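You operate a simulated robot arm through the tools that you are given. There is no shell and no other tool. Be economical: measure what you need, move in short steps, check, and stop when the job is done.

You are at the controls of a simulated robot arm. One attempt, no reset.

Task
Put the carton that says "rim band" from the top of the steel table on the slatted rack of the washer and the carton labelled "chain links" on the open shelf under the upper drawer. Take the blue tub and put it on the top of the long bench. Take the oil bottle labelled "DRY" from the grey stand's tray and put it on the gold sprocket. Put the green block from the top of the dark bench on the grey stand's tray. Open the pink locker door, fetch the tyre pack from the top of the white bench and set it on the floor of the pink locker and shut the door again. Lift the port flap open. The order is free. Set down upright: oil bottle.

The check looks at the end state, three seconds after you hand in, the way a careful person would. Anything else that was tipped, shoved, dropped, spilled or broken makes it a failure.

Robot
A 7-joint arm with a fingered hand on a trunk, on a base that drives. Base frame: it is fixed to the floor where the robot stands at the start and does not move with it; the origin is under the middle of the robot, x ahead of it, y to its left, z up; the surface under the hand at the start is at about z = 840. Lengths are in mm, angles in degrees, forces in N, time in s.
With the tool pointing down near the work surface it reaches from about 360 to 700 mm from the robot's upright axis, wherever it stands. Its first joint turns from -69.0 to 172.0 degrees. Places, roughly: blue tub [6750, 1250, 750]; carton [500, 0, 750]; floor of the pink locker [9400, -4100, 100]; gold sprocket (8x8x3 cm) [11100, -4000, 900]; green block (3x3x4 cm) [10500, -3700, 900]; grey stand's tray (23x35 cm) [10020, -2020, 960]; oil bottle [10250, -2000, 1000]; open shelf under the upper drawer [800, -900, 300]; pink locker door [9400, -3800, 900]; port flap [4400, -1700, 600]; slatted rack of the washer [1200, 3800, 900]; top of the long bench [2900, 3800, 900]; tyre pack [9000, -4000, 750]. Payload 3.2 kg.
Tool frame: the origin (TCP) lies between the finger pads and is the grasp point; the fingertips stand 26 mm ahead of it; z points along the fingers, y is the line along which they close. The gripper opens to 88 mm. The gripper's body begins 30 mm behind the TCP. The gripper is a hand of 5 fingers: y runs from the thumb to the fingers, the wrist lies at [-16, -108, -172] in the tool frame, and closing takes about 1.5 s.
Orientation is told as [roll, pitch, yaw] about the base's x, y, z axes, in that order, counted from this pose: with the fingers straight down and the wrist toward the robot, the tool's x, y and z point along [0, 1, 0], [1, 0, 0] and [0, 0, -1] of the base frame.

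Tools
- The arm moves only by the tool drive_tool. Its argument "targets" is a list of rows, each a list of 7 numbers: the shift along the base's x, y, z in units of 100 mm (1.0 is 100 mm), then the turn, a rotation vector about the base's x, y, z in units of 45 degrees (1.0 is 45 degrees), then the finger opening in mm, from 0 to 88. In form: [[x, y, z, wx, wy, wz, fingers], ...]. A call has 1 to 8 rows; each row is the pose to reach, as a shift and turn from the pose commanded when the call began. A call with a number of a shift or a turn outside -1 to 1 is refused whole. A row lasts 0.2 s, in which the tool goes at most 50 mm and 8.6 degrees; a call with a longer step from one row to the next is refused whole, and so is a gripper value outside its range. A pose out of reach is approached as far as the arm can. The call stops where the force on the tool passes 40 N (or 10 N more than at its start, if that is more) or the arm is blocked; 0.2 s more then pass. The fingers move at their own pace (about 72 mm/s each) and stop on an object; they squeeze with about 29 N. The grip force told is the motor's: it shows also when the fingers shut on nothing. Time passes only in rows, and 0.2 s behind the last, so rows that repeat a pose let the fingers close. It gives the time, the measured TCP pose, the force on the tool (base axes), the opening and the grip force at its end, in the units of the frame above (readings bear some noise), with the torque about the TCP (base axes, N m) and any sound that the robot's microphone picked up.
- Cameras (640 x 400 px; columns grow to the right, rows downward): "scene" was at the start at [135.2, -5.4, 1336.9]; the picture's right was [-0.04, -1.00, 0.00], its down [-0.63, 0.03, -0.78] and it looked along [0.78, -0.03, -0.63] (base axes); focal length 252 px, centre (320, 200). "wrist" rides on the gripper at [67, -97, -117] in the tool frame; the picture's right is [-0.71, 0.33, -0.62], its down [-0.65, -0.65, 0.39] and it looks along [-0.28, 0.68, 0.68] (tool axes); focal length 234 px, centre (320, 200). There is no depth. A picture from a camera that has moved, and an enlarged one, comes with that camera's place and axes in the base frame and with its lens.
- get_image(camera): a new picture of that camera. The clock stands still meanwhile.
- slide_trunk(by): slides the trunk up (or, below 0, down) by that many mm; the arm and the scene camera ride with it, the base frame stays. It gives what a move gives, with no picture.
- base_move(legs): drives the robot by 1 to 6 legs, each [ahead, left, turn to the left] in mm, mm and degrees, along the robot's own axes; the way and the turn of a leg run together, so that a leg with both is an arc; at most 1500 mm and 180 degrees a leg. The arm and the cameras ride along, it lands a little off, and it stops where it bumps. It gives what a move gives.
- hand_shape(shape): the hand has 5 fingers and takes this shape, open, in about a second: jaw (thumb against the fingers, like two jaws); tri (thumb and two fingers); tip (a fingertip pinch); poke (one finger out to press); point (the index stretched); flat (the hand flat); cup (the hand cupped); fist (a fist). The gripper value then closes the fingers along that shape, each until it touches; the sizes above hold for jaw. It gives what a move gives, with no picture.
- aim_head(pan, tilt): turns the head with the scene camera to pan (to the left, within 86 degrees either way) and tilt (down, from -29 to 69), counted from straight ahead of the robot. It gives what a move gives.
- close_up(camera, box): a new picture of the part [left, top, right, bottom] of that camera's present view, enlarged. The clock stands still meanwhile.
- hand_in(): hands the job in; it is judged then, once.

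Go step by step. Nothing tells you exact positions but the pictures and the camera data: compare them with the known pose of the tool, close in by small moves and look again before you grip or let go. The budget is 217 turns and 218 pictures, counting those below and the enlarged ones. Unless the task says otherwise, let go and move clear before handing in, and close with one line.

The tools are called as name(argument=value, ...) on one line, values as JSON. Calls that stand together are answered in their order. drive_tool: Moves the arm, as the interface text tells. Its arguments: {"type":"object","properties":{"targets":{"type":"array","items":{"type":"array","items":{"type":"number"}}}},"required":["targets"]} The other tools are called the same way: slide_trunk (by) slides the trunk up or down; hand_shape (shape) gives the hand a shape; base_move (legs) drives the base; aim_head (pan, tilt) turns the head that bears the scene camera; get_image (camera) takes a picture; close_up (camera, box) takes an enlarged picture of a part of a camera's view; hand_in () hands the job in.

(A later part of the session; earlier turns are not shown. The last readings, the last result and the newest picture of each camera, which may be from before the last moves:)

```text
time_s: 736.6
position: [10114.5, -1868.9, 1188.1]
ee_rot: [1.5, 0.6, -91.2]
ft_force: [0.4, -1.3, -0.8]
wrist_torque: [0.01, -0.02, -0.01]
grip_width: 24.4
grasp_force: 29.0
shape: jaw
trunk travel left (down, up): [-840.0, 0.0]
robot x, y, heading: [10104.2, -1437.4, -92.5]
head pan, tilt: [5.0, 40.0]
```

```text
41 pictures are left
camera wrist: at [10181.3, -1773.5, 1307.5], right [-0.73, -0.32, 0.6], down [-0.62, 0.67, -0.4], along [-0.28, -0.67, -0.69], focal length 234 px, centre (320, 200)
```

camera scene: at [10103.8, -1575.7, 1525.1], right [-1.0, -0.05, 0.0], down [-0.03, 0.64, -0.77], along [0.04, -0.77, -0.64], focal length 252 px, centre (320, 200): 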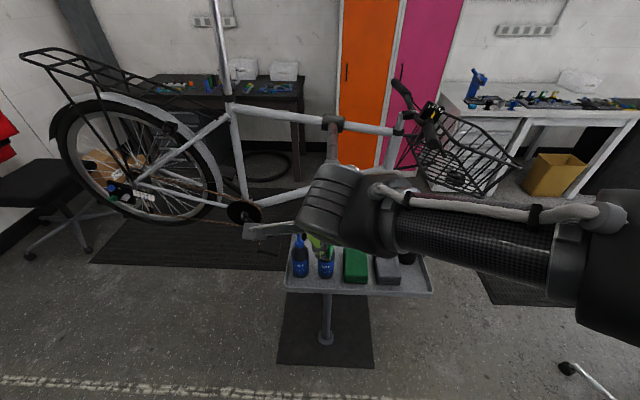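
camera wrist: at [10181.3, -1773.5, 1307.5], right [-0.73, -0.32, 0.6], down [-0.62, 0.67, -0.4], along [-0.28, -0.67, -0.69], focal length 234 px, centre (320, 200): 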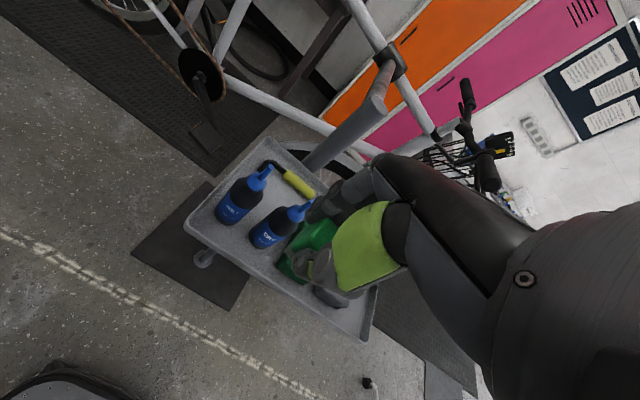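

close_up(camera="wrist", box=[170, 120, 400, 350])

close_up(camera="scene", box=[270, 200, 450, 310])

```text
1.74 times, centred on (285, 235) of wrist
camera zoom: at [10181.3, -1773.5, 1307.5], right [-0.73, -0.32, 0.6], down [-0.62, 0.67, -0.4], along [-0.28, -0.67, -0.69], focal length 407 px, centre (381, 139)
```

zoom: 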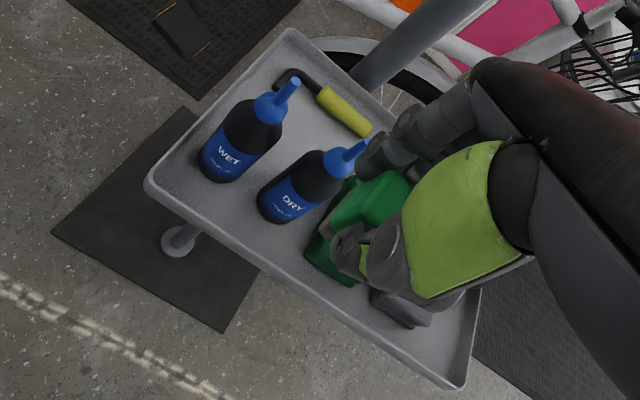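

```text
3.56 times, centred on (360, 255) of scene
camera zoom: at [10103.8, -1575.7, 1525.1], right [-1.0, -0.05, 0.0], down [-0.03, 0.64, -0.77], along [0.04, -0.77, -0.64], focal length 896 px, centre (178, 4)
```

zoom: 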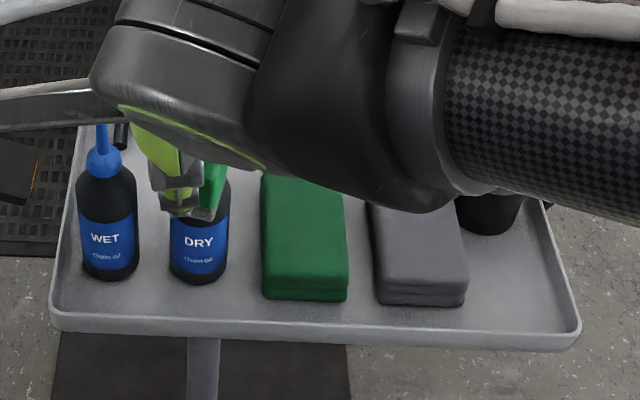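

I see WET and DRY bottles, a green and a grey box and a pot; the free spot on the tray is at its right end, about x 9862–9916, y −1994…−1927. I move the block over there.

base_move(legs=[[0, -243, 2.4], [85, 0, 0]])

slide_trunk(by=-100)

get_image(camera="wrist")

close_up(camera="scene", box=[200, 180, 400, 305])

```text
time_s: 739.1
position: [9889.1, -1945.6, 1188.2]
ee_rot: [1.6, 0.6, -88.6]
ft_force: [-0.4, 0.0, -0.3]
wrist_torque: [0.06, 0.02, 0.02]
grip_width: 24.5
grasp_force: 29.3
shape: jaw
trunk travel left (down, up): [-840.0, 0.0]
robot x, y, heading: [9855.8, -1518.4, -89.6]
head pan, tilt: [5.0, 40.0]
```

```text
time_s: 740.5
position: [9890.1, -1944.2, 1087.0]
ee_rot: [1.5, 0.7, -88.7]
ft_force: [-0.4, -0.2, 0.0]
wrist_torque: [-0.01, 0.0, -0.03]
grip_width: 24.3
grasp_force: 29.3
shape: jaw
trunk travel left (down, up): [-740.0, 100.0]
robot x, y, heading: [9858.9, -1518.4, -89.6]
head pan, tilt: [5.0, 40.0]
```

```text
38 pictures are left
camera wrist: at [9951.6, -1847.4, 1207.6], right [-0.71, -0.36, 0.6], down [-0.66, 0.64, -0.4], along [-0.24, -0.68, -0.69], focal length 234 px, centre (320, 200)
```

wrist: 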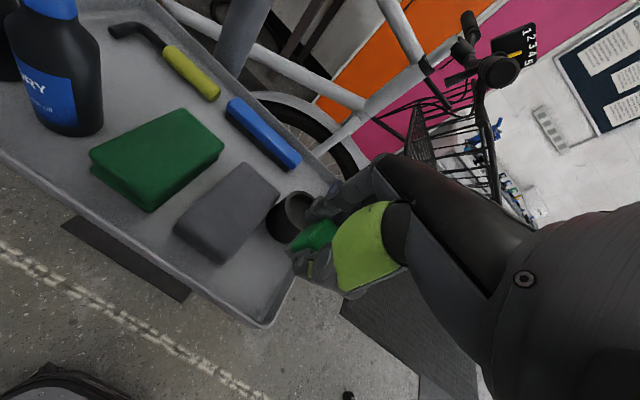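

```text
3.20 times, centred on (300, 242) of scene
camera zoom: at [9864.6, -1653.5, 1425.0], right [-1.0, -0.09, 0.0], down [-0.06, 0.64, -0.77], along [0.07, -0.76, -0.64], focal length 806 px, centre (384, 64)
```

zoom: 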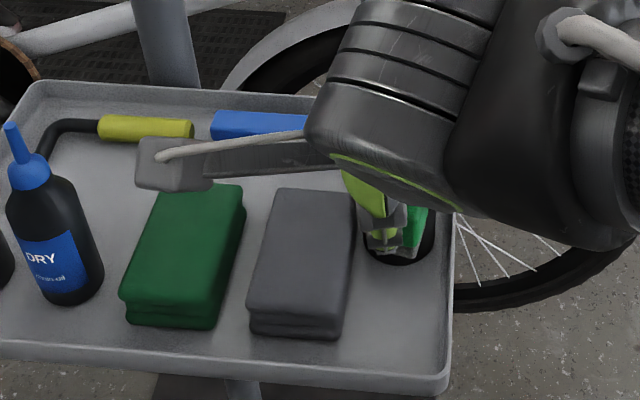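

There's room in front of the pot. The neighbouring grey box (top z≈985) keeps my fingers from going fully down, so I lower until just above it and release from a couple of centimetres.

slide_trunk(by=-58)

drive_tool(targets=[[-0.08, -0.1, 0, -0.03, 0, -0.03, 15], [-0.08, -0.1, -0.08, -0.03, 0, -0.03, 15], [-0.08, -0.1, -0.16, -0.03, 0, -0.03, 15]])

get_image(camera="wrist")

close_up(camera="scene", box=[240, 180, 400, 280])

```text
time_s: 741.4
position: [9889.6, -1945.3, 1029.3]
ee_rot: [1.5, 0.6, -88.6]
ft_force: [-0.6, 0.6, -0.8]
wrist_torque: [0.01, -0.05, 0.01]
grip_width: 24.4
grasp_force: 29.3
shape: jaw
trunk travel left (down, up): [-682.0, 158.0]
robot x, y, heading: [9861.6, -1520.0, -89.6]
head pan, tilt: [5.0, 40.0]
```

```text
time_s: 742.2
position: [9882.6, -1954.3, 1015.1]
ee_rot: [1.4, -0.8, -89.9]
ft_force: [0.5, 1.8, 0.4]
wrist_torque: [-0.05, -0.02, -0.02]
grip_width: 24.3
grasp_force: 28.7
shape: jaw
trunk travel left (down, up): [-682.0, 158.0]
robot x, y, heading: [9855.3, -1517.9, -89.8]
head pan, tilt: [5.0, 40.0]
```

```text
36 pictures are left
camera wrist: at [9946.5, -1855.5, 1131.8], right [-0.72, -0.32, 0.61], down [-0.64, 0.65, -0.41], along [-0.26, -0.69, -0.68], focal length 234 px, centre (320, 200)
```

wrist: 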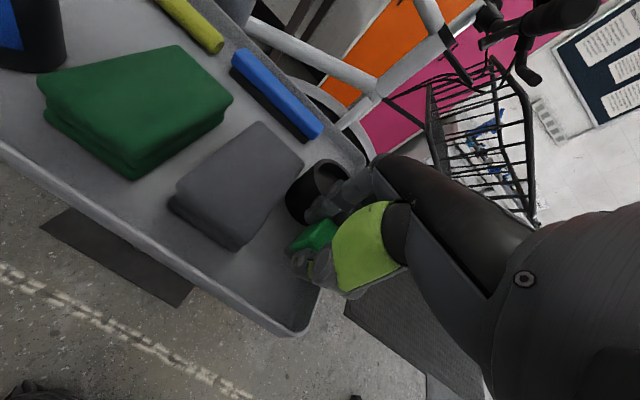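

```text
4.00 times, centred on (320, 230) of scene
camera zoom: at [9864.7, -1652.8, 1367.2], right [-1.0, -0.09, 0.0], down [-0.06, 0.64, -0.77], along [0.07, -0.76, -0.64], focal length 1008 px, centre (320, 80)
```

zoom: 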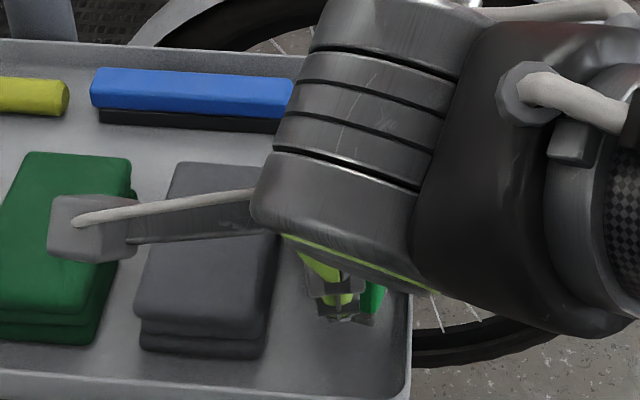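

The pot is close behind the fingers; I shift 10 mm toward me, 4 mm right, lower 11 mm more, then release gently.

drive_tool(targets=[[-0.04, 0.1, 0, 0, 0, 0, 15], [-0.04, 0.1, -0.06, 0, 0, 0, 15], [-0.04, 0.1, -0.12, 0, 0, 0, 15]])

```text
time_s: 743.0
position: [9877.0, -1944.6, 1001.5]
ee_rot: [1.6, -0.7, -89.9]
ft_force: [-0.9, -0.1, 0.2]
wrist_torque: [-0.03, -0.01, 0.0]
grip_width: 23.5
grasp_force: 28.7
shape: jaw
trunk travel left (down, up): [-682.0, 158.0]
robot x, y, heading: [9858.6, -1518.9, -90.0]
head pan, tilt: [5.0, 40.0]
```

Still free; a few millimetres more.

drive_tool(targets=[[0, 0, -0.04, 0, 0, 0, 15], [0, 0, -0.08, 0, 0, 0, 15]])

get_image(camera="wrist")

```text
time_s: 743.6
position: [9876.9, -1944.2, 998.9]
ee_rot: [1.6, -1.4, -89.9]
ft_force: [-3.9, -3.7, 27.9]
wrist_torque: [-0.43, 0.88, 0.05]
grip_width: 23.5
grasp_force: 29.0
shape: jaw
trunk travel left (down, up): [-682.0, 158.0]
robot x, y, heading: [9857.3, -1517.0, -89.7]
head pan, tilt: [5.0, 40.0]
```

```text
34 pictures are left
camera wrist: at [9941.3, -1843.7, 1115.3], right [-0.72, -0.32, 0.61], down [-0.64, 0.64, -0.42], along [-0.26, -0.7, -0.67], focal length 234 px, centre (320, 200)
```

wrist: 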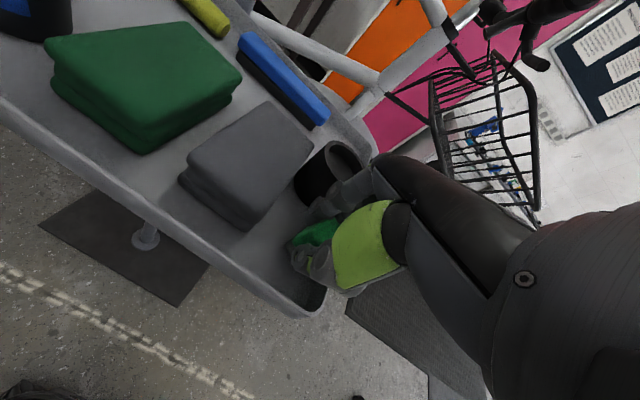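

The fingertips touch the tray's right lip, so the block's foot is only millimetres above the tray. I rise 2 mm and open.

drive_tool(targets=[[0.02, 0, 0.05, 0, 0, 0, 15], [0.02, 0, 0.04, 0, 0, 0, 34], [0.02, 0, 0.04, 0, 0, 0, 40], [0.02, 0, 0.04, 0, 0, 0, 40], [0.02, 0, 0.3, 0, 0, 0, 40], [0.02, 0, 0.7, 0, 0, 0, 40], [0.02, 0, 1.0, 0, 0, 0, 40]])

get_image(camera="wrist")

```text
time_s: 745.2
position: [9879.1, -1947.4, 1095.5]
ee_rot: [1.5, -0.6, -89.8]
ft_force: [1.1, 0.1, -0.1]
wrist_torque: [-0.04, 0.0, 0.02]
grip_width: 39.7
grasp_force: 0.0
shape: jaw
trunk travel left (down, up): [-682.0, 158.0]
robot x, y, heading: [9857.3, -1518.6, -89.4]
head pan, tilt: [5.0, 40.0]
```

```text
33 pictures are left
camera wrist: at [9943.3, -1847.3, 1212.3], right [-0.72, -0.33, 0.61], down [-0.64, 0.65, -0.41], along [-0.26, -0.69, -0.68], focal length 234 px, centre (320, 200)
```

wrist: 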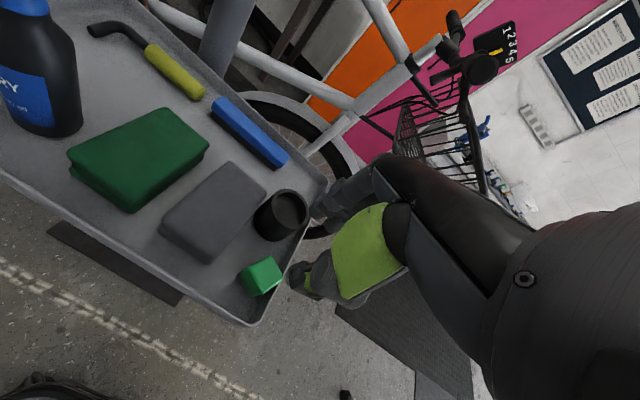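

The green block stands on the tray. Now the DRY bottle (about (10110, −1949), ~150 tall): I'll grasp it from the side, so I back off and turn the hand to point forward with the thumb on the left.

base_move(legs=[[-250, 0, 0]])

drive_tool(targets=[[0, 0, 0, -0.11, -0.11, -0.11, 88], [0, 0, 0, -0.22, -0.22, -0.22, 88], [0, 0, 0, -0.33, -0.33, -0.33, 88], [0, 0, 0, -0.44, -0.44, -0.44, 88], [0, 0, 0, -0.55, -0.55, -0.55, 88], [0, 0, 0, -0.66, -0.66, -0.66, 88], [0, 0, 0, -0.77, -0.77, -0.77, 88]])

drive_tool(targets=[[0, 0, 0, -0.11, -0.11, -0.11, 88], [0, 0, 0, -0.22, -0.22, -0.22, 88], [0, 0, 0, -0.33, -0.33, -0.33, 88], [0, 0, 0, -0.44, -0.44, -0.44, 88], [0, 0, 0, -0.55, -0.55, -0.55, 88], [0, 0, 0, -0.66, -0.66, -0.66, 88], [0, 0, 0, -0.77, -0.77, -0.77, 88]])

get_image(camera="wrist")

```text
time_s: 747.0
position: [9879.3, -1706.7, 1094.8]
ee_rot: [1.3, -0.7, -89.8]
ft_force: [-0.1, 0.1, 0.4]
wrist_torque: [0.01, -0.03, 0.04]
grip_width: 40.0
grasp_force: 0.0
shape: jaw
trunk travel left (down, up): [-682.0, 158.0]
robot x, y, heading: [9857.1, -1279.0, -89.5]
head pan, tilt: [5.0, 40.0]
```

```text
time_s: 748.6
position: [9878.7, -1705.0, 1093.3]
ee_rot: [46.6, -20.2, -135.4]
ft_force: [0.8, 0.1, 0.3]
wrist_torque: [0.01, 0.0, -0.05]
grip_width: 87.7
grasp_force: 0.1
shape: jaw
trunk travel left (down, up): [-682.0, 158.0]
robot x, y, heading: [9858.2, -1279.4, -89.6]
head pan, tilt: [5.0, 40.0]
```

```text
time_s: 750.2
position: [9811.1, -1838.1, 1191.2]
ee_rot: [89.3, -0.8, 179.7]
ft_force: [-0.4, -0.2, 0.4]
wrist_torque: [-0.01, -0.03, 0.0]
grip_width: 88.3
grasp_force: 0.0
shape: jaw
out of reach, approached as far as the arm can: row 3, 4, 5, 6, 7
trunk travel left (down, up): [-682.0, 158.0]
robot x, y, heading: [9857.4, -1276.7, -89.3]
head pan, tilt: [5.0, 40.0]
```

```text
32 pictures are left
camera wrist: at [9911.7, -1721.0, 1257.6], right [-0.34, 0.63, -0.7], down [0.64, -0.38, -0.66], along [-0.69, -0.67, -0.28], focal length 234 px, centre (320, 200)
```

wrist: 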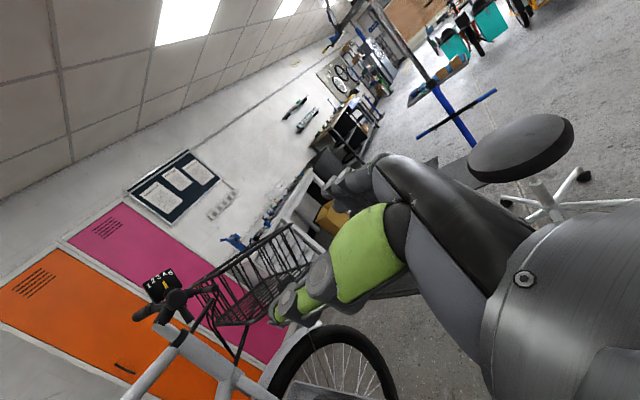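

The hand now points exactly forward with thumb left. I line up with the DRY bottle, set the opening to 58 mm and lower to z≈1028.

base_move(legs=[[-30, 296, 0]])

slide_trunk(by=-163)

drive_tool(targets=[[0, 0, 0, 0, 0, 0, 58], [0, 0, 0, 0, 0, 0, 58], [0, 0, 0, 0, 0, 0, 58]])

get_image(camera="scene")

get_image(camera="wrist")

```text
time_s: 752.2
position: [10105.1, -1804.0, 1191.2]
ee_rot: [89.4, -0.9, 179.8]
ft_force: [0.7, -0.2, 0.4]
wrist_torque: [-0.01, -0.01, 0.01]
grip_width: 87.8
grasp_force: 0.1
shape: jaw
trunk travel left (down, up): [-682.0, 158.0]
robot x, y, heading: [10146.0, -1244.8, -89.6]
head pan, tilt: [5.0, 40.0]
```

```text
time_s: 754.1
position: [10105.7, -1803.0, 1028.6]
ee_rot: [89.4, -0.9, 179.8]
ft_force: [-0.1, -0.9, 0.8]
wrist_torque: [-0.01, -0.01, -0.02]
grip_width: 87.9
grasp_force: 0.0
shape: jaw
trunk travel left (down, up): [-519.0, 321.0]
robot x, y, heading: [10149.8, -1245.6, -89.5]
head pan, tilt: [5.0, 40.0]
```

```text
time_s: 754.9
position: [10104.1, -1804.1, 1027.8]
ee_rot: [89.2, -0.8, 179.8]
ft_force: [-0.4, 0.9, -0.1]
wrist_torque: [-0.02, 0.0, 0.0]
grip_width: 58.6
grasp_force: 0.1
shape: jaw
trunk travel left (down, up): [-519.0, 321.0]
robot x, y, heading: [10146.0, -1242.9, -89.1]
head pan, tilt: [5.0, 40.0]
```

```text
31 pictures are left
camera scene: at [10155.8, -1381.7, 1204.0], right [-1.0, -0.1, 0.0], down [-0.06, 0.64, -0.77], along [0.07, -0.76, -0.64], focal length 252 px, centre (320, 200)
```

scene: 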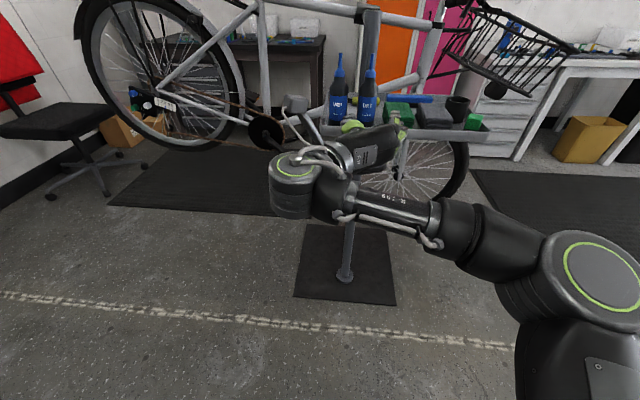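

```text
30 pictures are left
camera wrist: at [10204.2, -1688.0, 1094.5], right [-0.34, 0.63, -0.69], down [0.64, -0.38, -0.66], along [-0.69, -0.67, -0.28], focal length 234 px, centre (320, 200)
```

wrist: 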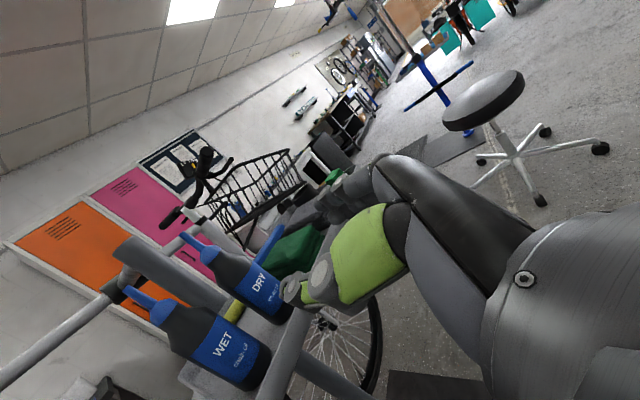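

close_up(camera="scene", box=[300, 40, 460, 160])

close_up(camera="wrist", box=[130, 180, 410, 400])

```text
3.33 times, centred on (380, 100) of scene
camera zoom: at [10155.8, -1381.7, 1204.0], right [-1.0, -0.1, 0.0], down [-0.06, 0.64, -0.77], along [0.07, -0.76, -0.64], focal length 840 px, centre (120, 533)
```

zoom: 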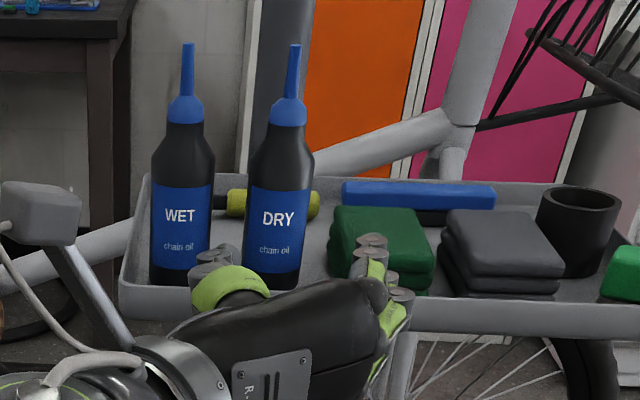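

```text
1.82 times, centred on (270, 290) of wrist
camera zoom: at [10204.2, -1688.0, 1094.5], right [-0.34, 0.63, -0.69], down [0.64, -0.38, -0.66], along [-0.69, -0.67, -0.28], focal length 426 px, centre (411, 36)
```

zoom: 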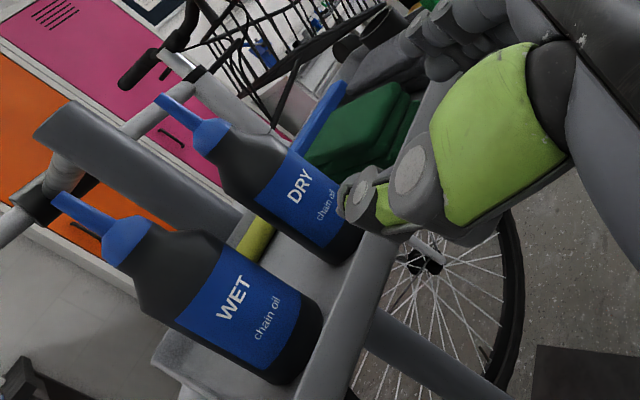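

DRY is at x≈10098, with the green box's edge only ~9 mm from it (box top ≈993), so I raise to z≈1035 to pass over the box, then move in most of the way.

slide_trunk(by=7)

base_move(legs=[[85, -8, 0]])

close_up(camera="wrist", box=[130, 180, 410, 400])

aim_head(pan=0, tilt=20)

close_up(camera="scene", box=[270, 120, 430, 240])

```text
time_s: 755.4
position: [10104.7, -1803.5, 1035.1]
ee_rot: [89.3, -0.8, 179.8]
ft_force: [-0.6, -0.9, -0.7]
wrist_torque: [0.01, 0.0, -0.01]
grip_width: 58.7
grasp_force: 0.1
shape: jaw
trunk travel left (down, up): [-526.0, 314.0]
robot x, y, heading: [10144.6, -1246.6, -89.4]
head pan, tilt: [5.0, 40.0]
```

```text
time_s: 756.5
position: [10097.2, -1886.7, 1034.8]
ee_rot: [89.2, -0.8, 179.8]
ft_force: [0.3, -0.2, -0.4]
wrist_torque: [0.0, -0.01, 0.01]
grip_width: 58.7
grasp_force: 0.0
shape: jaw
trunk travel left (down, up): [-526.0, 314.0]
robot x, y, heading: [10140.3, -1327.7, -89.4]
head pan, tilt: [5.0, 40.0]
```

```text
1.82 times, centred on (270, 290) of wrist
camera zoom: at [10196.8, -1772.3, 1101.1], right [-0.34, 0.63, -0.69], down [0.64, -0.38, -0.66], along [-0.69, -0.67, -0.28], focal length 426 px, centre (411, 36)
```

zoom: 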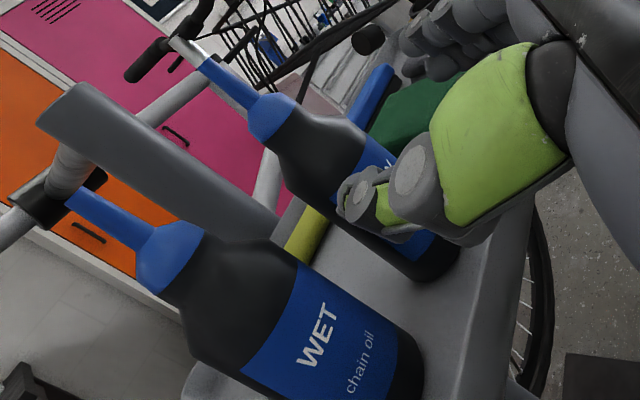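

```text
time_s: 757.4
position: [10096.7, -1887.4, 1035.5]
ee_rot: [89.2, -0.8, 179.8]
ft_force: [1.1, 0.0, -0.5]
wrist_torque: [0.02, 0.0, -0.01]
grip_width: 58.6
grasp_force: 0.1
shape: jaw
trunk travel left (down, up): [-526.0, 314.0]
robot x, y, heading: [10141.5, -1327.1, -89.7]
head pan, tilt: [0.0, 20.0]
```

```text
3.33 times, centred on (350, 180) of scene
camera zoom: at [10141.3, -1473.6, 1242.3], right [-1.0, -0.01, 0.0], down [0.0, 0.34, -0.94], along [0.01, -0.94, -0.34], focal length 840 px, centre (220, 267)
```

zoom: 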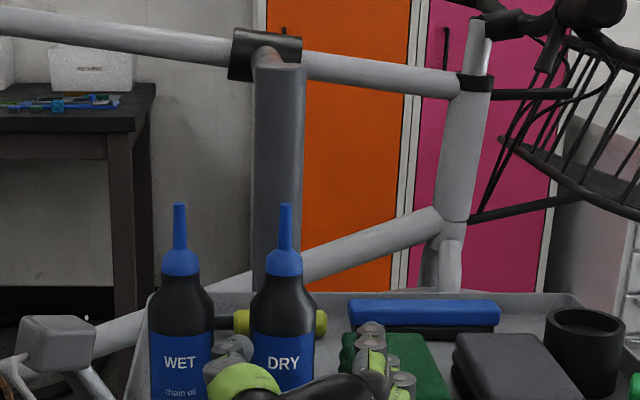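

Relative to the hand, the bottle is ~9 mm more to the left. I shift, narrow the opening to 54 and move in.

base_move(legs=[[0, 10, 0]])

drive_tool(targets=[[0, 0, 0, 0, 0, 0, 54], [0, 0, 0, 0, 0, 0, 54], [0, -0.2, 0, 0, 0, 0, 54], [0, -0.4, 0, 0, 0, 0, 54], [0, -0.58, 0, 0, 0, 0, 54]])

close_up(camera="wrist", box=[170, 120, 450, 340])

close_up(camera="scene", box=[270, 150, 430, 270])

```text
time_s: 758.1
position: [10106.1, -1887.0, 1034.4]
ee_rot: [89.3, -0.9, 179.6]
ft_force: [0.2, -0.3, 0.6]
wrist_torque: [-0.02, 0.03, 0.0]
grip_width: 58.4
grasp_force: 0.1
shape: jaw
trunk travel left (down, up): [-526.0, 314.0]
robot x, y, heading: [10150.2, -1326.8, -89.7]
head pan, tilt: [0.0, 20.0]
```

```text
time_s: 759.3
position: [10104.1, -1947.9, 1035.4]
ee_rot: [89.1, -0.9, 179.7]
ft_force: [-0.6, -0.7, 0.0]
wrist_torque: [-0.01, 0.0, 0.03]
grip_width: 54.4
grasp_force: 0.0
shape: jaw
trunk travel left (down, up): [-526.0, 314.0]
robot x, y, heading: [10149.5, -1325.9, -89.3]
head pan, tilt: [0.0, 20.0]
```

```text
1.82 times, centred on (310, 230) of wrist
camera zoom: at [10204.5, -1831.8, 1102.2], right [-0.34, 0.64, -0.69], down [0.64, -0.38, -0.67], along [-0.69, -0.67, -0.28], focal length 426 px, centre (338, 146)
```

zoom: 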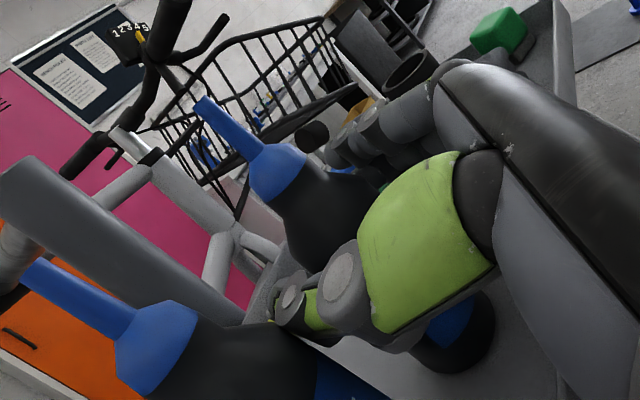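

```text
3.33 times, centred on (350, 210) of scene
camera zoom: at [10151.2, -1473.8, 1242.4], right [-1.0, -0.01, 0.0], down [0.0, 0.34, -0.94], along [0.01, -0.94, -0.34], focal length 840 px, centre (220, 167)
```

zoom: 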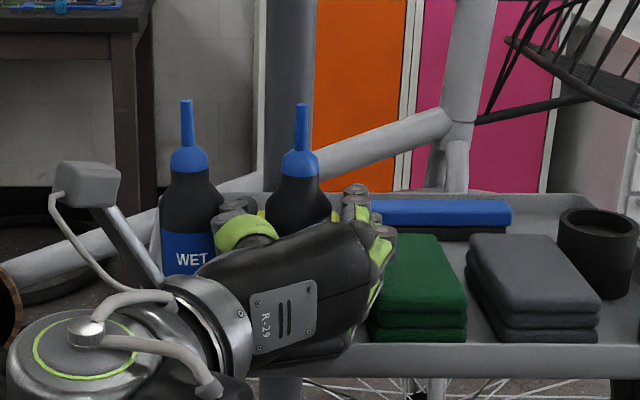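

The DRY bottle is centred between thumb and fingers with no contact. I close gently.

drive_tool(targets=[[0, 0, 0, 0, 0, 0, 44], [0, 0, 0, 0, 0, 0, 30], [0, 0, 0, 0, 0, 0, 30], [0, 0, 0, 0, 0, 0, 30], [0, 0, 0, 0, 0, 0, 30]])

drive_tool(targets=[[0, 0, 0.2, 0, 0, 0, 30], [0, 0, 0.5, 0, 0, 0, 30]])

close_up(camera="scene", box=[270, 110, 430, 230])

```text
time_s: 760.5
position: [10105.9, -1946.4, 1034.6]
ee_rot: [89.3, -0.9, 179.7]
ft_force: [-0.4, -0.2, 0.7]
wrist_torque: [0.01, 0.08, 0.0]
grip_width: 33.6
grasp_force: 29.1
shape: jaw
trunk travel left (down, up): [-526.0, 314.0]
robot x, y, heading: [10153.7, -1328.3, -89.5]
head pan, tilt: [0.0, 20.0]
```

```text
time_s: 761.1
position: [10107.4, -1945.5, 1085.9]
ee_rot: [89.3, -0.8, 179.8]
ft_force: [-0.6, -0.2, -0.8]
wrist_torque: [0.01, 0.02, -0.02]
grip_width: 33.6
grasp_force: 28.6
shape: jaw
trunk travel left (down, up): [-526.0, 314.0]
robot x, y, heading: [10150.2, -1328.8, -89.3]
head pan, tilt: [0.0, 20.0]
```

```text
3.33 times, centred on (350, 170) of scene
camera zoom: at [10151.4, -1473.0, 1242.4], right [-1.0, -0.01, 0.0], down [0.0, 0.34, -0.94], along [0.01, -0.94, -0.34], focal length 840 px, centre (220, 300)
```

zoom: 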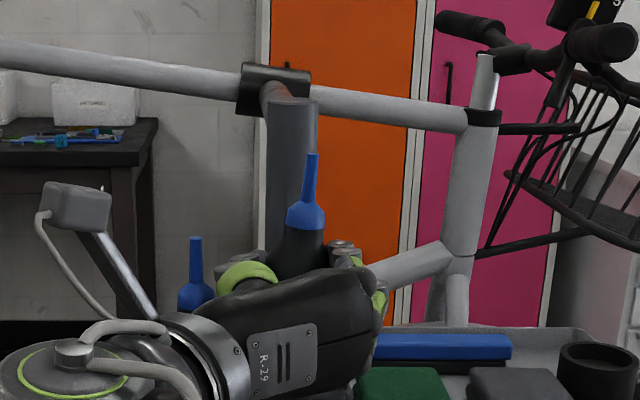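

The bottle is held, but on the bench this low side grip would bring the palm into the tubes beside the sprocket. I'll set the bottle back in its place and regrasp it by the cap from above.

drive_tool(targets=[[0, 0, -0.2, 0, 0, 0, 30], [0, 0, -0.4, 0, 0, 0, 30], [0, 0, -0.48, 0, 0, 0, 30]])

drive_tool(targets=[[0, 0, -0.03, 0, 0, 0, 30], [0, 0, -0.06, 0, 0, 0, 30]])

```text
time_s: 761.9
position: [10107.0, -1946.6, 1039.4]
ee_rot: [89.3, -0.8, 179.8]
ft_force: [-0.7, -0.4, -0.3]
wrist_torque: [-0.01, -0.04, 0.01]
grip_width: 33.4
grasp_force: 29.3
shape: jaw
trunk travel left (down, up): [-526.0, 314.0]
robot x, y, heading: [10149.8, -1328.1, -89.4]
head pan, tilt: [0.0, 20.0]
```

```text
time_s: 762.5
position: [10106.0, -1943.8, 1035.8]
ee_rot: [89.2, -0.8, 179.8]
ft_force: [0.1, -1.2, 7.8]
wrist_torque: [-0.18, 0.09, 0.04]
grip_width: 33.4
grasp_force: 28.8
shape: jaw
trunk travel left (down, up): [-526.0, 314.0]
robot x, y, heading: [10145.8, -1329.7, -89.5]
head pan, tilt: [0.0, 20.0]
```

Contact with the tray. I open and withdraw straight back.

drive_tool(targets=[[0, 0, 0, 0, 0, 0, 40], [0, 0, 0, 0, 0, 0, 54], [0, 0, 0, 0, 0, 0, 54], [0, 0.2, 0, 0, 0, 0, 54], [0, 0.5, 0, 0, 0, 0, 54], [0, 0.8, 0, 0, 0, 0, 54]])

close_up(camera="scene", box=[270, 130, 430, 250])

base_move(legs=[[-260, 0, 0]])

drive_tool(targets=[[0, 0, 0, 0.11, 0.11, 0.11, 88], [0, 0, 0, 0.22, 0.22, 0.22, 88], [0, 0, 0, 0.33, 0.33, 0.33, 88], [0, 0, 0, 0.44, 0.44, 0.44, 88], [0, 0, 0, 0.55, 0.55, 0.55, 88], [0, 0, 0, 0.66, 0.66, 0.66, 88], [0, 0, 0, 0.77, 0.77, 0.77, 88]])

drive_tool(targets=[[0, 0, 0, 0.11, 0.11, 0.11, 88], [0, 0, 0, 0.22, 0.22, 0.22, 88], [0, 0, 0, 0.33, 0.33, 0.33, 88], [0, 0, 0, 0.44, 0.44, 0.44, 88], [0, 0, 0, 0.55, 0.55, 0.55, 88], [0, 0, 0, 0.66, 0.66, 0.66, 88], [0, 0, 0, 0.77, 0.77, 0.77, 88]])

```text
time_s: 763.9
position: [10099.6, -1881.3, 1039.2]
ee_rot: [89.2, -0.9, 180.0]
ft_force: [0.7, 0.2, -0.4]
wrist_torque: [0.03, 0.01, 0.04]
grip_width: 53.7
grasp_force: 0.1
shape: jaw
out of reach, approached as far as the arm can: row 6
trunk travel left (down, up): [-526.0, 314.0]
robot x, y, heading: [10153.0, -1331.6, -89.5]
head pan, tilt: [0.0, 20.0]
```

```text
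3.33 times, centred on (350, 190) of scene
camera zoom: at [10150.9, -1473.3, 1242.4], right [-1.0, -0.01, 0.0], down [0.0, 0.34, -0.94], along [0.01, -0.94, -0.34], focal length 840 px, centre (220, 233)
```

zoom: 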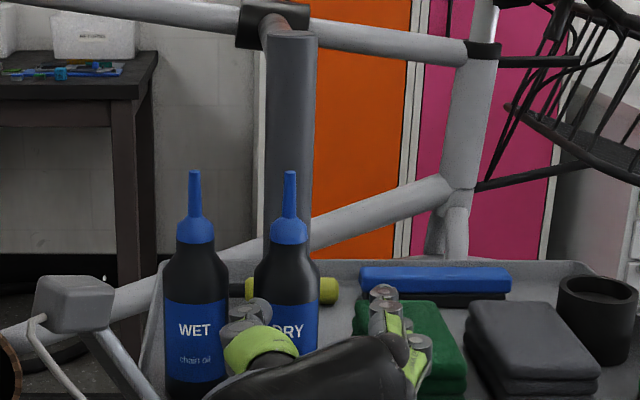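

```text
time_s: 765.7
position: [10093.1, -1625.5, 1040.1]
ee_rot: [89.3, -0.9, 179.5]
ft_force: [0.4, -0.1, -0.4]
wrist_torque: [0.0, 0.02, -0.02]
grip_width: 53.6
grasp_force: 0.0
shape: jaw
trunk travel left (down, up): [-526.0, 314.0]
robot x, y, heading: [10145.7, -1073.5, -90.0]
head pan, tilt: [0.0, 20.0]
```

```text
time_s: 767.3
position: [10094.7, -1626.4, 1041.1]
ee_rot: [44.1, -20.5, -134.5]
ft_force: [0.5, -0.4, 0.7]
wrist_torque: [0.01, 0.01, 0.02]
grip_width: 87.7
grasp_force: 0.0
shape: jaw
trunk travel left (down, up): [-526.0, 314.0]
robot x, y, heading: [10146.7, -1075.8, -89.8]
head pan, tilt: [0.0, 20.0]
```

```text
time_s: 768.9
position: [10094.9, -1626.4, 1040.6]
ee_rot: [-0.7, -0.5, -89.0]
ft_force: [0.4, 0.1, 0.7]
wrist_torque: [0.04, 0.0, -0.01]
grip_width: 88.0
grasp_force: 0.0
shape: jaw
trunk travel left (down, up): [-526.0, 314.0]
robot x, y, heading: [10147.2, -1076.3, -90.2]
head pan, tilt: [0.0, 20.0]
```

The bottle stands upright again and the hand points down. I raise and move above the DRY bottle, then check from the wrist camera.

slide_trunk(by=150)

base_move(legs=[[322, 13, 0]])

close_up(camera="wrist", box=[160, 130, 440, 350])

aim_head(pan=0, tilt=35)

close_up(camera="scene", box=[270, 130, 430, 250])

```text
time_s: 770.7
position: [10095.0, -1625.4, 1190.9]
ee_rot: [-0.7, -0.4, -89.2]
ft_force: [0.8, -0.4, 0.0]
wrist_torque: [0.01, 0.02, 0.01]
grip_width: 87.9
grasp_force: 0.0
shape: jaw
trunk travel left (down, up): [-676.0, 164.0]
robot x, y, heading: [10146.9, -1073.5, -90.0]
head pan, tilt: [0.0, 20.0]
```

```text
time_s: 772.9
position: [10107.6, -1956.4, 1189.9]
ee_rot: [-0.8, -0.5, -89.1]
ft_force: [-0.4, 0.2, 0.3]
wrist_torque: [0.01, -0.01, 0.02]
grip_width: 87.9
grasp_force: 0.1
shape: jaw
trunk travel left (down, up): [-676.0, 164.0]
robot x, y, heading: [10160.6, -1402.7, -89.6]
head pan, tilt: [0.0, 20.0]
```

```text
1.82 times, centred on (300, 240) of wrist
camera zoom: at [10175.4, -1856.8, 1305.9], right [-0.69, -0.34, 0.64], down [-0.66, 0.64, -0.39], along [-0.28, -0.69, -0.67], focal length 426 px, centre (356, 127)
```

zoom: 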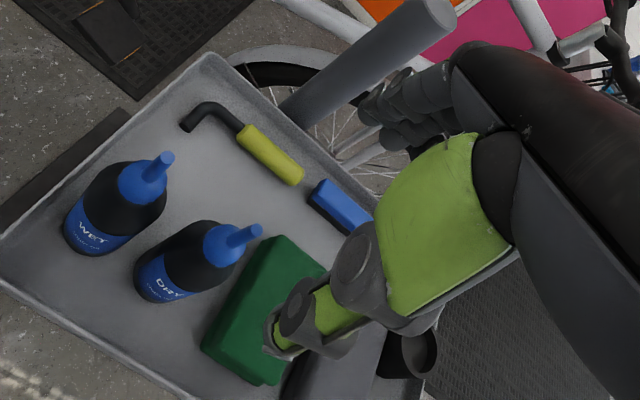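

```text
time_s: 773.6
position: [10107.7, -1955.0, 1191.2]
ee_rot: [-0.7, -0.5, -89.2]
ft_force: [0.6, -1.1, -0.4]
wrist_torque: [0.0, -0.02, 0.0]
grip_width: 87.8
grasp_force: 0.1
shape: jaw
trunk travel left (down, up): [-676.0, 164.0]
robot x, y, heading: [10161.5, -1404.5, -89.9]
head pan, tilt: [0.0, 35.0]
```

```text
3.33 times, centred on (350, 190) of scene
camera zoom: at [10162.7, -1542.7, 1368.7], right [-1.0, 0.0, 0.0], down [0.0, 0.57, -0.82], along [0.0, -0.82, -0.57], focal length 840 px, centre (220, 233)
```

zoom: 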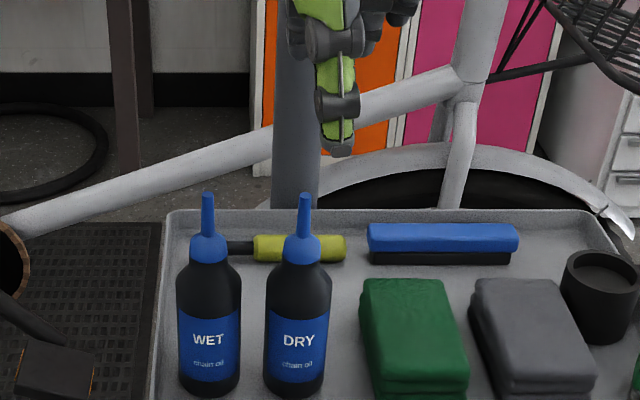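

Clear views: the bottle is at (10114, −1956), cap z≈1068–1088, nozzle top ≈1108. I shift 6 mm and lower to TCP z≈1086 around the cap.

drive_tool(targets=[[0.06, 0, 0, 0.015, 0, -0.02, 70]])

slide_trunk(by=-104)

close_up(camera="wrist", box=[160, 130, 440, 350])

```text
time_s: 774.0
position: [10114.2, -1954.6, 1190.8]
ee_rot: [-0.8, 0.2, -90.0]
ft_force: [0.2, -0.4, 0.7]
wrist_torque: [0.0, 0.04, -0.01]
grip_width: 70.2
grasp_force: 0.1
shape: jaw
trunk travel left (down, up): [-676.0, 164.0]
robot x, y, heading: [10162.7, -1403.5, -89.9]
head pan, tilt: [0.0, 35.0]
```

```text
time_s: 775.4
position: [10115.3, -1955.0, 1086.4]
ee_rot: [-0.7, 0.2, -90.1]
ft_force: [1.1, 0.0, 0.0]
wrist_torque: [0.06, -0.02, 0.02]
grip_width: 70.5
grasp_force: 0.0
shape: jaw
trunk travel left (down, up): [-572.0, 268.0]
robot x, y, heading: [10163.3, -1402.5, -89.6]
head pan, tilt: [0.0, 35.0]
```

```text
1.82 times, centred on (300, 240) of wrist
camera zoom: at [10183.0, -1858.1, 1202.3], right [-0.7, -0.33, 0.63], down [-0.65, 0.66, -0.38], along [-0.29, -0.68, -0.68], focal length 426 px, centre (356, 127)
```

zoom: 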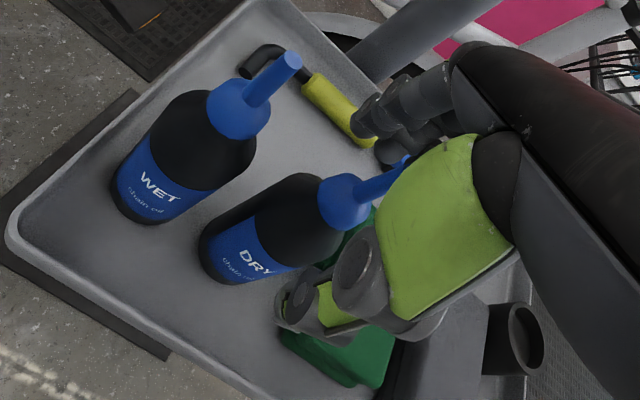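

The cap is between thumb and fingers. I close on it and lift.

drive_tool(targets=[[0.04, 0, 0, 0, 0, 0, 50], [0.04, 0, 0, 0, 0, 0, 20], [0.04, 0, 0, 0, 0, 0, 8], [0.04, 0, 0, 0, 0, 0, 8], [0.04, 0, 0, 0, 0, 0, 8], [0.04, 0, 0, 0, 0, 0, 8]])

slide_trunk(by=60)

close_up(camera="scene", box=[270, 100, 430, 220])

```text
time_s: 776.8
position: [10116.9, -1955.7, 1084.9]
ee_rot: [-0.7, 0.1, -90.2]
ft_force: [-1.4, -1.7, 4.8]
wrist_torque: [-0.21, 0.1, 0.01]
grip_width: 7.9
grasp_force: 28.5
shape: jaw
trunk travel left (down, up): [-572.0, 268.0]
robot x, y, heading: [10162.3, -1404.0, -90.0]
head pan, tilt: [0.0, 35.0]
```

```text
time_s: 777.8
position: [10117.9, -1955.8, 1145.4]
ee_rot: [-0.7, 0.2, -90.1]
ft_force: [0.5, 0.1, -1.4]
wrist_torque: [-0.02, 0.01, 0.01]
grip_width: 7.2
grasp_force: 29.0
shape: jaw
trunk travel left (down, up): [-632.0, 208.0]
robot x, y, heading: [10162.9, -1403.9, -90.0]
head pan, tilt: [0.0, 35.0]
```

```text
3.33 times, centred on (350, 160) of scene
camera zoom: at [10162.6, -1543.1, 1324.6], right [-1.0, 0.0, 0.0], down [0.0, 0.57, -0.82], along [0.0, -0.82, -0.57], focal length 840 px, centre (220, 333)
```

zoom: 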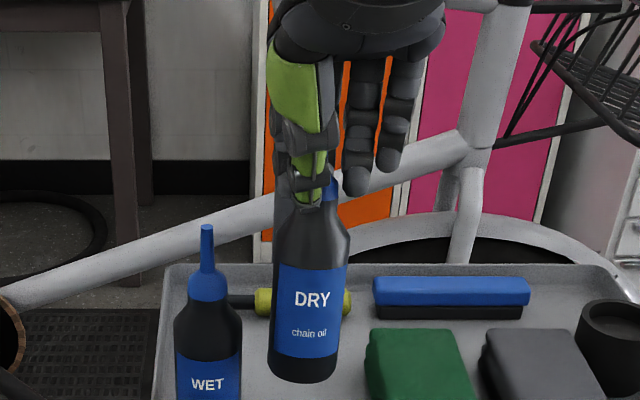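

The bottle hangs from its cap, slightly leaning (~8°). I raise it fully and drive back round the bike's rear to the dark bench.

slide_trunk(by=205)

base_move(legs=[[0, 0, 90], [1420, 0, 0], [0, 0, -90]])

aim_head(pan=-5, tilt=35)

get_image(camera="scene")

```text
time_s: 780.0
position: [10118.6, -1955.5, 1350.2]
ee_rot: [-0.7, 0.3, -90.2]
ft_force: [-0.1, -0.4, -0.3]
wrist_torque: [-0.02, 0.01, -0.04]
grip_width: 7.0
grasp_force: 28.5
shape: jaw
trunk travel left (down, up): [-837.0, 3.0]
robot x, y, heading: [10165.8, -1402.8, -90.0]
head pan, tilt: [0.0, 35.0]
```

```text
time_s: 792.9
position: [11967.9, -1812.5, 1350.9]
ee_rot: [-0.7, 0.3, -40.8]
ft_force: [-0.6, -0.6, -1.3]
wrist_torque: [0.02, -0.04, 0.0]
grip_width: 6.7
grasp_force: 29.1
shape: jaw
trunk travel left (down, up): [-837.0, 3.0]
robot x, y, heading: [11580.1, -1414.6, -40.6]
head pan, tilt: [0.0, 35.0]
stopped in leg 3: the robot was blocked; the commanded pose is now the measured one
```

```text
time_s: 793.5
position: [11968.2, -1810.9, 1350.2]
ee_rot: [-0.6, 0.2, -40.8]
ft_force: [0.1, 0.2, -0.9]
wrist_torque: [0.0, -0.03, 0.02]
grip_width: 7.0
grasp_force: 28.8
shape: jaw
trunk travel left (down, up): [-837.0, 3.0]
robot x, y, heading: [11580.0, -1415.0, -40.6]
head pan, tilt: [-5.0, 35.0]
```

```text
17 pictures are left
camera scene: at [11678.4, -1513.9, 1529.6], right [-0.72, -0.7, 0.0], down [-0.4, 0.41, -0.82], along [0.57, -0.59, -0.57], focal length 252 px, centre (320, 200)
```

scene: 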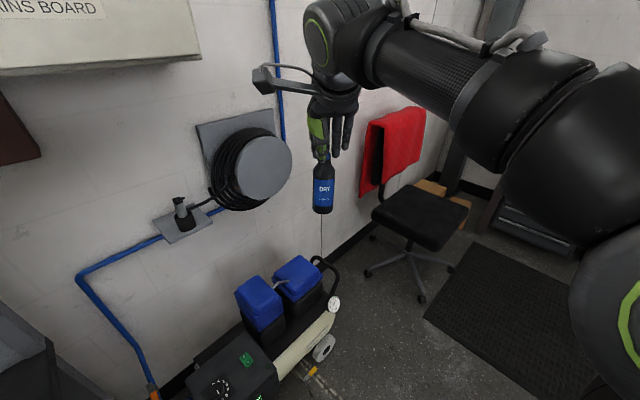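

The base touched something low by the compressor while turning. I back off west, finish the turn there, then go through the lane.

base_move(legs=[[-119, -168, 0], [0, 0, -49.4], [450, 0, 0], [0, 180, 0]])

get_image(camera="scene")

```text
time_s: 800.8
position: [11509.0, -2468.5, 1349.6]
ee_rot: [-0.7, 0.2, -90.7]
ft_force: [-0.3, 0.1, -1.2]
wrist_torque: [-0.03, -0.01, 0.0]
grip_width: 7.1
grasp_force: 29.0
shape: jaw
trunk travel left (down, up): [-837.0, 3.0]
robot x, y, heading: [11563.7, -1918.6, -90.7]
head pan, tilt: [-5.0, 35.0]
```

```text
16 pictures are left
camera scene: at [11548.8, -2056.6, 1529.5], right [-1.0, 0.1, 0.0], down [0.06, 0.57, -0.82], along [-0.08, -0.82, -0.57], focal length 252 px, centre (320, 200)
```

scene: 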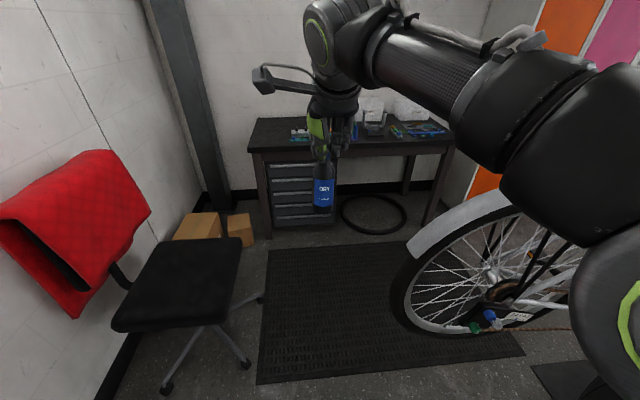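

The way ahead is clear; the dark bench is in front. I drive through and then shift right to line up with the sprocket.

base_move(legs=[[830, 0, 0.7], [250, -250, 0], [0, -180, 0]])

aim_head(pan=0, tilt=40)

get_image(camera="scene")

```text
time_s: 808.2
position: [11061.8, -3523.0, 1349.6]
ee_rot: [-0.7, 0.2, -91.1]
ft_force: [0.4, -0.1, -1.5]
wrist_torque: [0.02, 0.01, 0.01]
grip_width: 7.2
grasp_force: 28.9
shape: jaw
trunk travel left (down, up): [-837.0, 3.0]
robot x, y, heading: [11117.0, -2971.2, -90.8]
head pan, tilt: [-5.0, 35.0]
```

```text
time_s: 808.8
position: [11060.3, -3521.9, 1349.0]
ee_rot: [-0.7, 0.2, -91.1]
ft_force: [-0.1, 0.6, -0.4]
wrist_torque: [0.0, -0.04, -0.02]
grip_width: 6.8
grasp_force: 29.2
shape: jaw
trunk travel left (down, up): [-837.0, 3.0]
robot x, y, heading: [11118.8, -2970.9, -91.1]
head pan, tilt: [0.0, 40.0]
```

```text
15 pictures are left
camera scene: at [11111.8, -3108.2, 1522.0], right [-1.0, 0.02, 0.0], down [0.01, 0.64, -0.77], along [-0.01, -0.77, -0.64], focal length 252 px, centre (320, 200)
```

scene: 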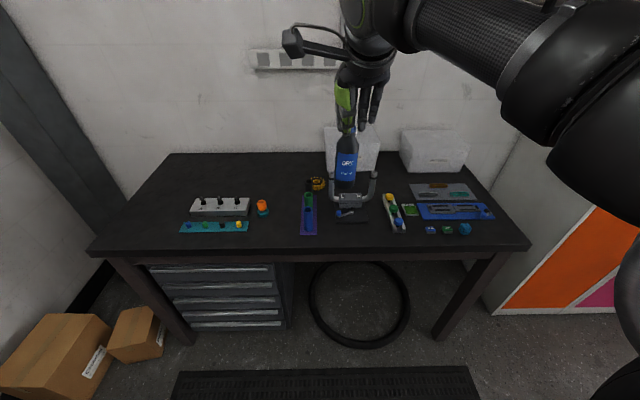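

I zoom in on the sprocket area.

close_up(camera="scene", box=[270, 120, 410, 225])

```text
3.81 times, centred on (340, 172) of scene
camera zoom: at [11111.8, -3108.2, 1522.0], right [-1.0, 0.02, 0.0], down [0.01, 0.64, -0.77], along [-0.01, -0.77, -0.64], focal length 960 px, centre (244, 305)
```

zoom: 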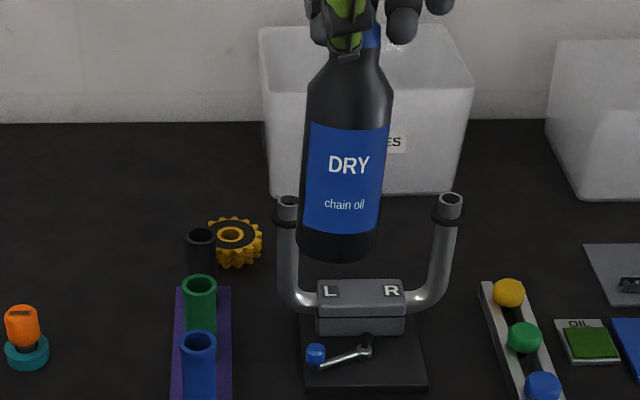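

The sprocket's centre is about (11114, −3986). I line up and move forward, still high above everything.

base_move(legs=[[0, 43, 1.1], [385, 0, 0]])

slide_trunk(by=-40)

drive_tool(targets=[[0, -0.1, -0.4, 0, 0, 0, 4], [0, -0.25, -0.75, 0, 0, 0, 4], [0, -0.35, -1.0, 0, 0, 0, 4]])

get_image(camera="wrist")

```text
time_s: 811.7
position: [11118.5, -3906.3, 1350.5]
ee_rot: [-0.7, 0.2, -89.7]
ft_force: [-0.7, 0.1, -0.4]
wrist_torque: [-0.03, 0.03, 0.01]
grip_width: 7.4
grasp_force: 28.7
shape: jaw
trunk travel left (down, up): [-837.0, 3.0]
robot x, y, heading: [11164.6, -3357.2, -89.7]
head pan, tilt: [0.0, 40.0]
```

```text
time_s: 812.6
position: [11118.1, -3907.4, 1310.9]
ee_rot: [-0.7, 0.1, -89.7]
ft_force: [-0.4, 0.4, -1.0]
wrist_torque: [0.01, 0.04, 0.0]
grip_width: 6.9
grasp_force: 28.8
shape: jaw
trunk travel left (down, up): [-797.0, 43.0]
robot x, y, heading: [11159.5, -3356.8, -89.7]
head pan, tilt: [0.0, 40.0]
```

```text
time_s: 813.4
position: [11116.2, -3945.1, 1209.4]
ee_rot: [-0.7, 0.1, -89.7]
ft_force: [0.5, 0.4, 0.5]
wrist_torque: [0.0, 0.02, 0.0]
grip_width: 6.3
grasp_force: 29.0
shape: jaw
trunk travel left (down, up): [-797.0, 43.0]
robot x, y, heading: [11158.9, -3355.1, -89.5]
head pan, tilt: [0.0, 40.0]
```

```text
13 pictures are left
camera wrist: at [11187.0, -3846.6, 1326.9], right [-0.7, -0.34, 0.63], down [-0.66, 0.65, -0.38], along [-0.28, -0.68, -0.68], focal length 234 px, centre (320, 200)
```

wrist: 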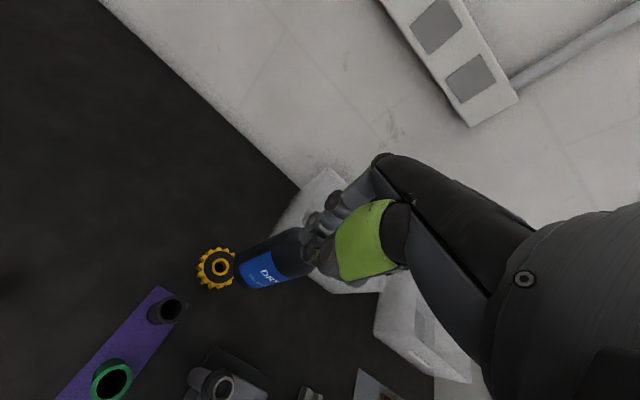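

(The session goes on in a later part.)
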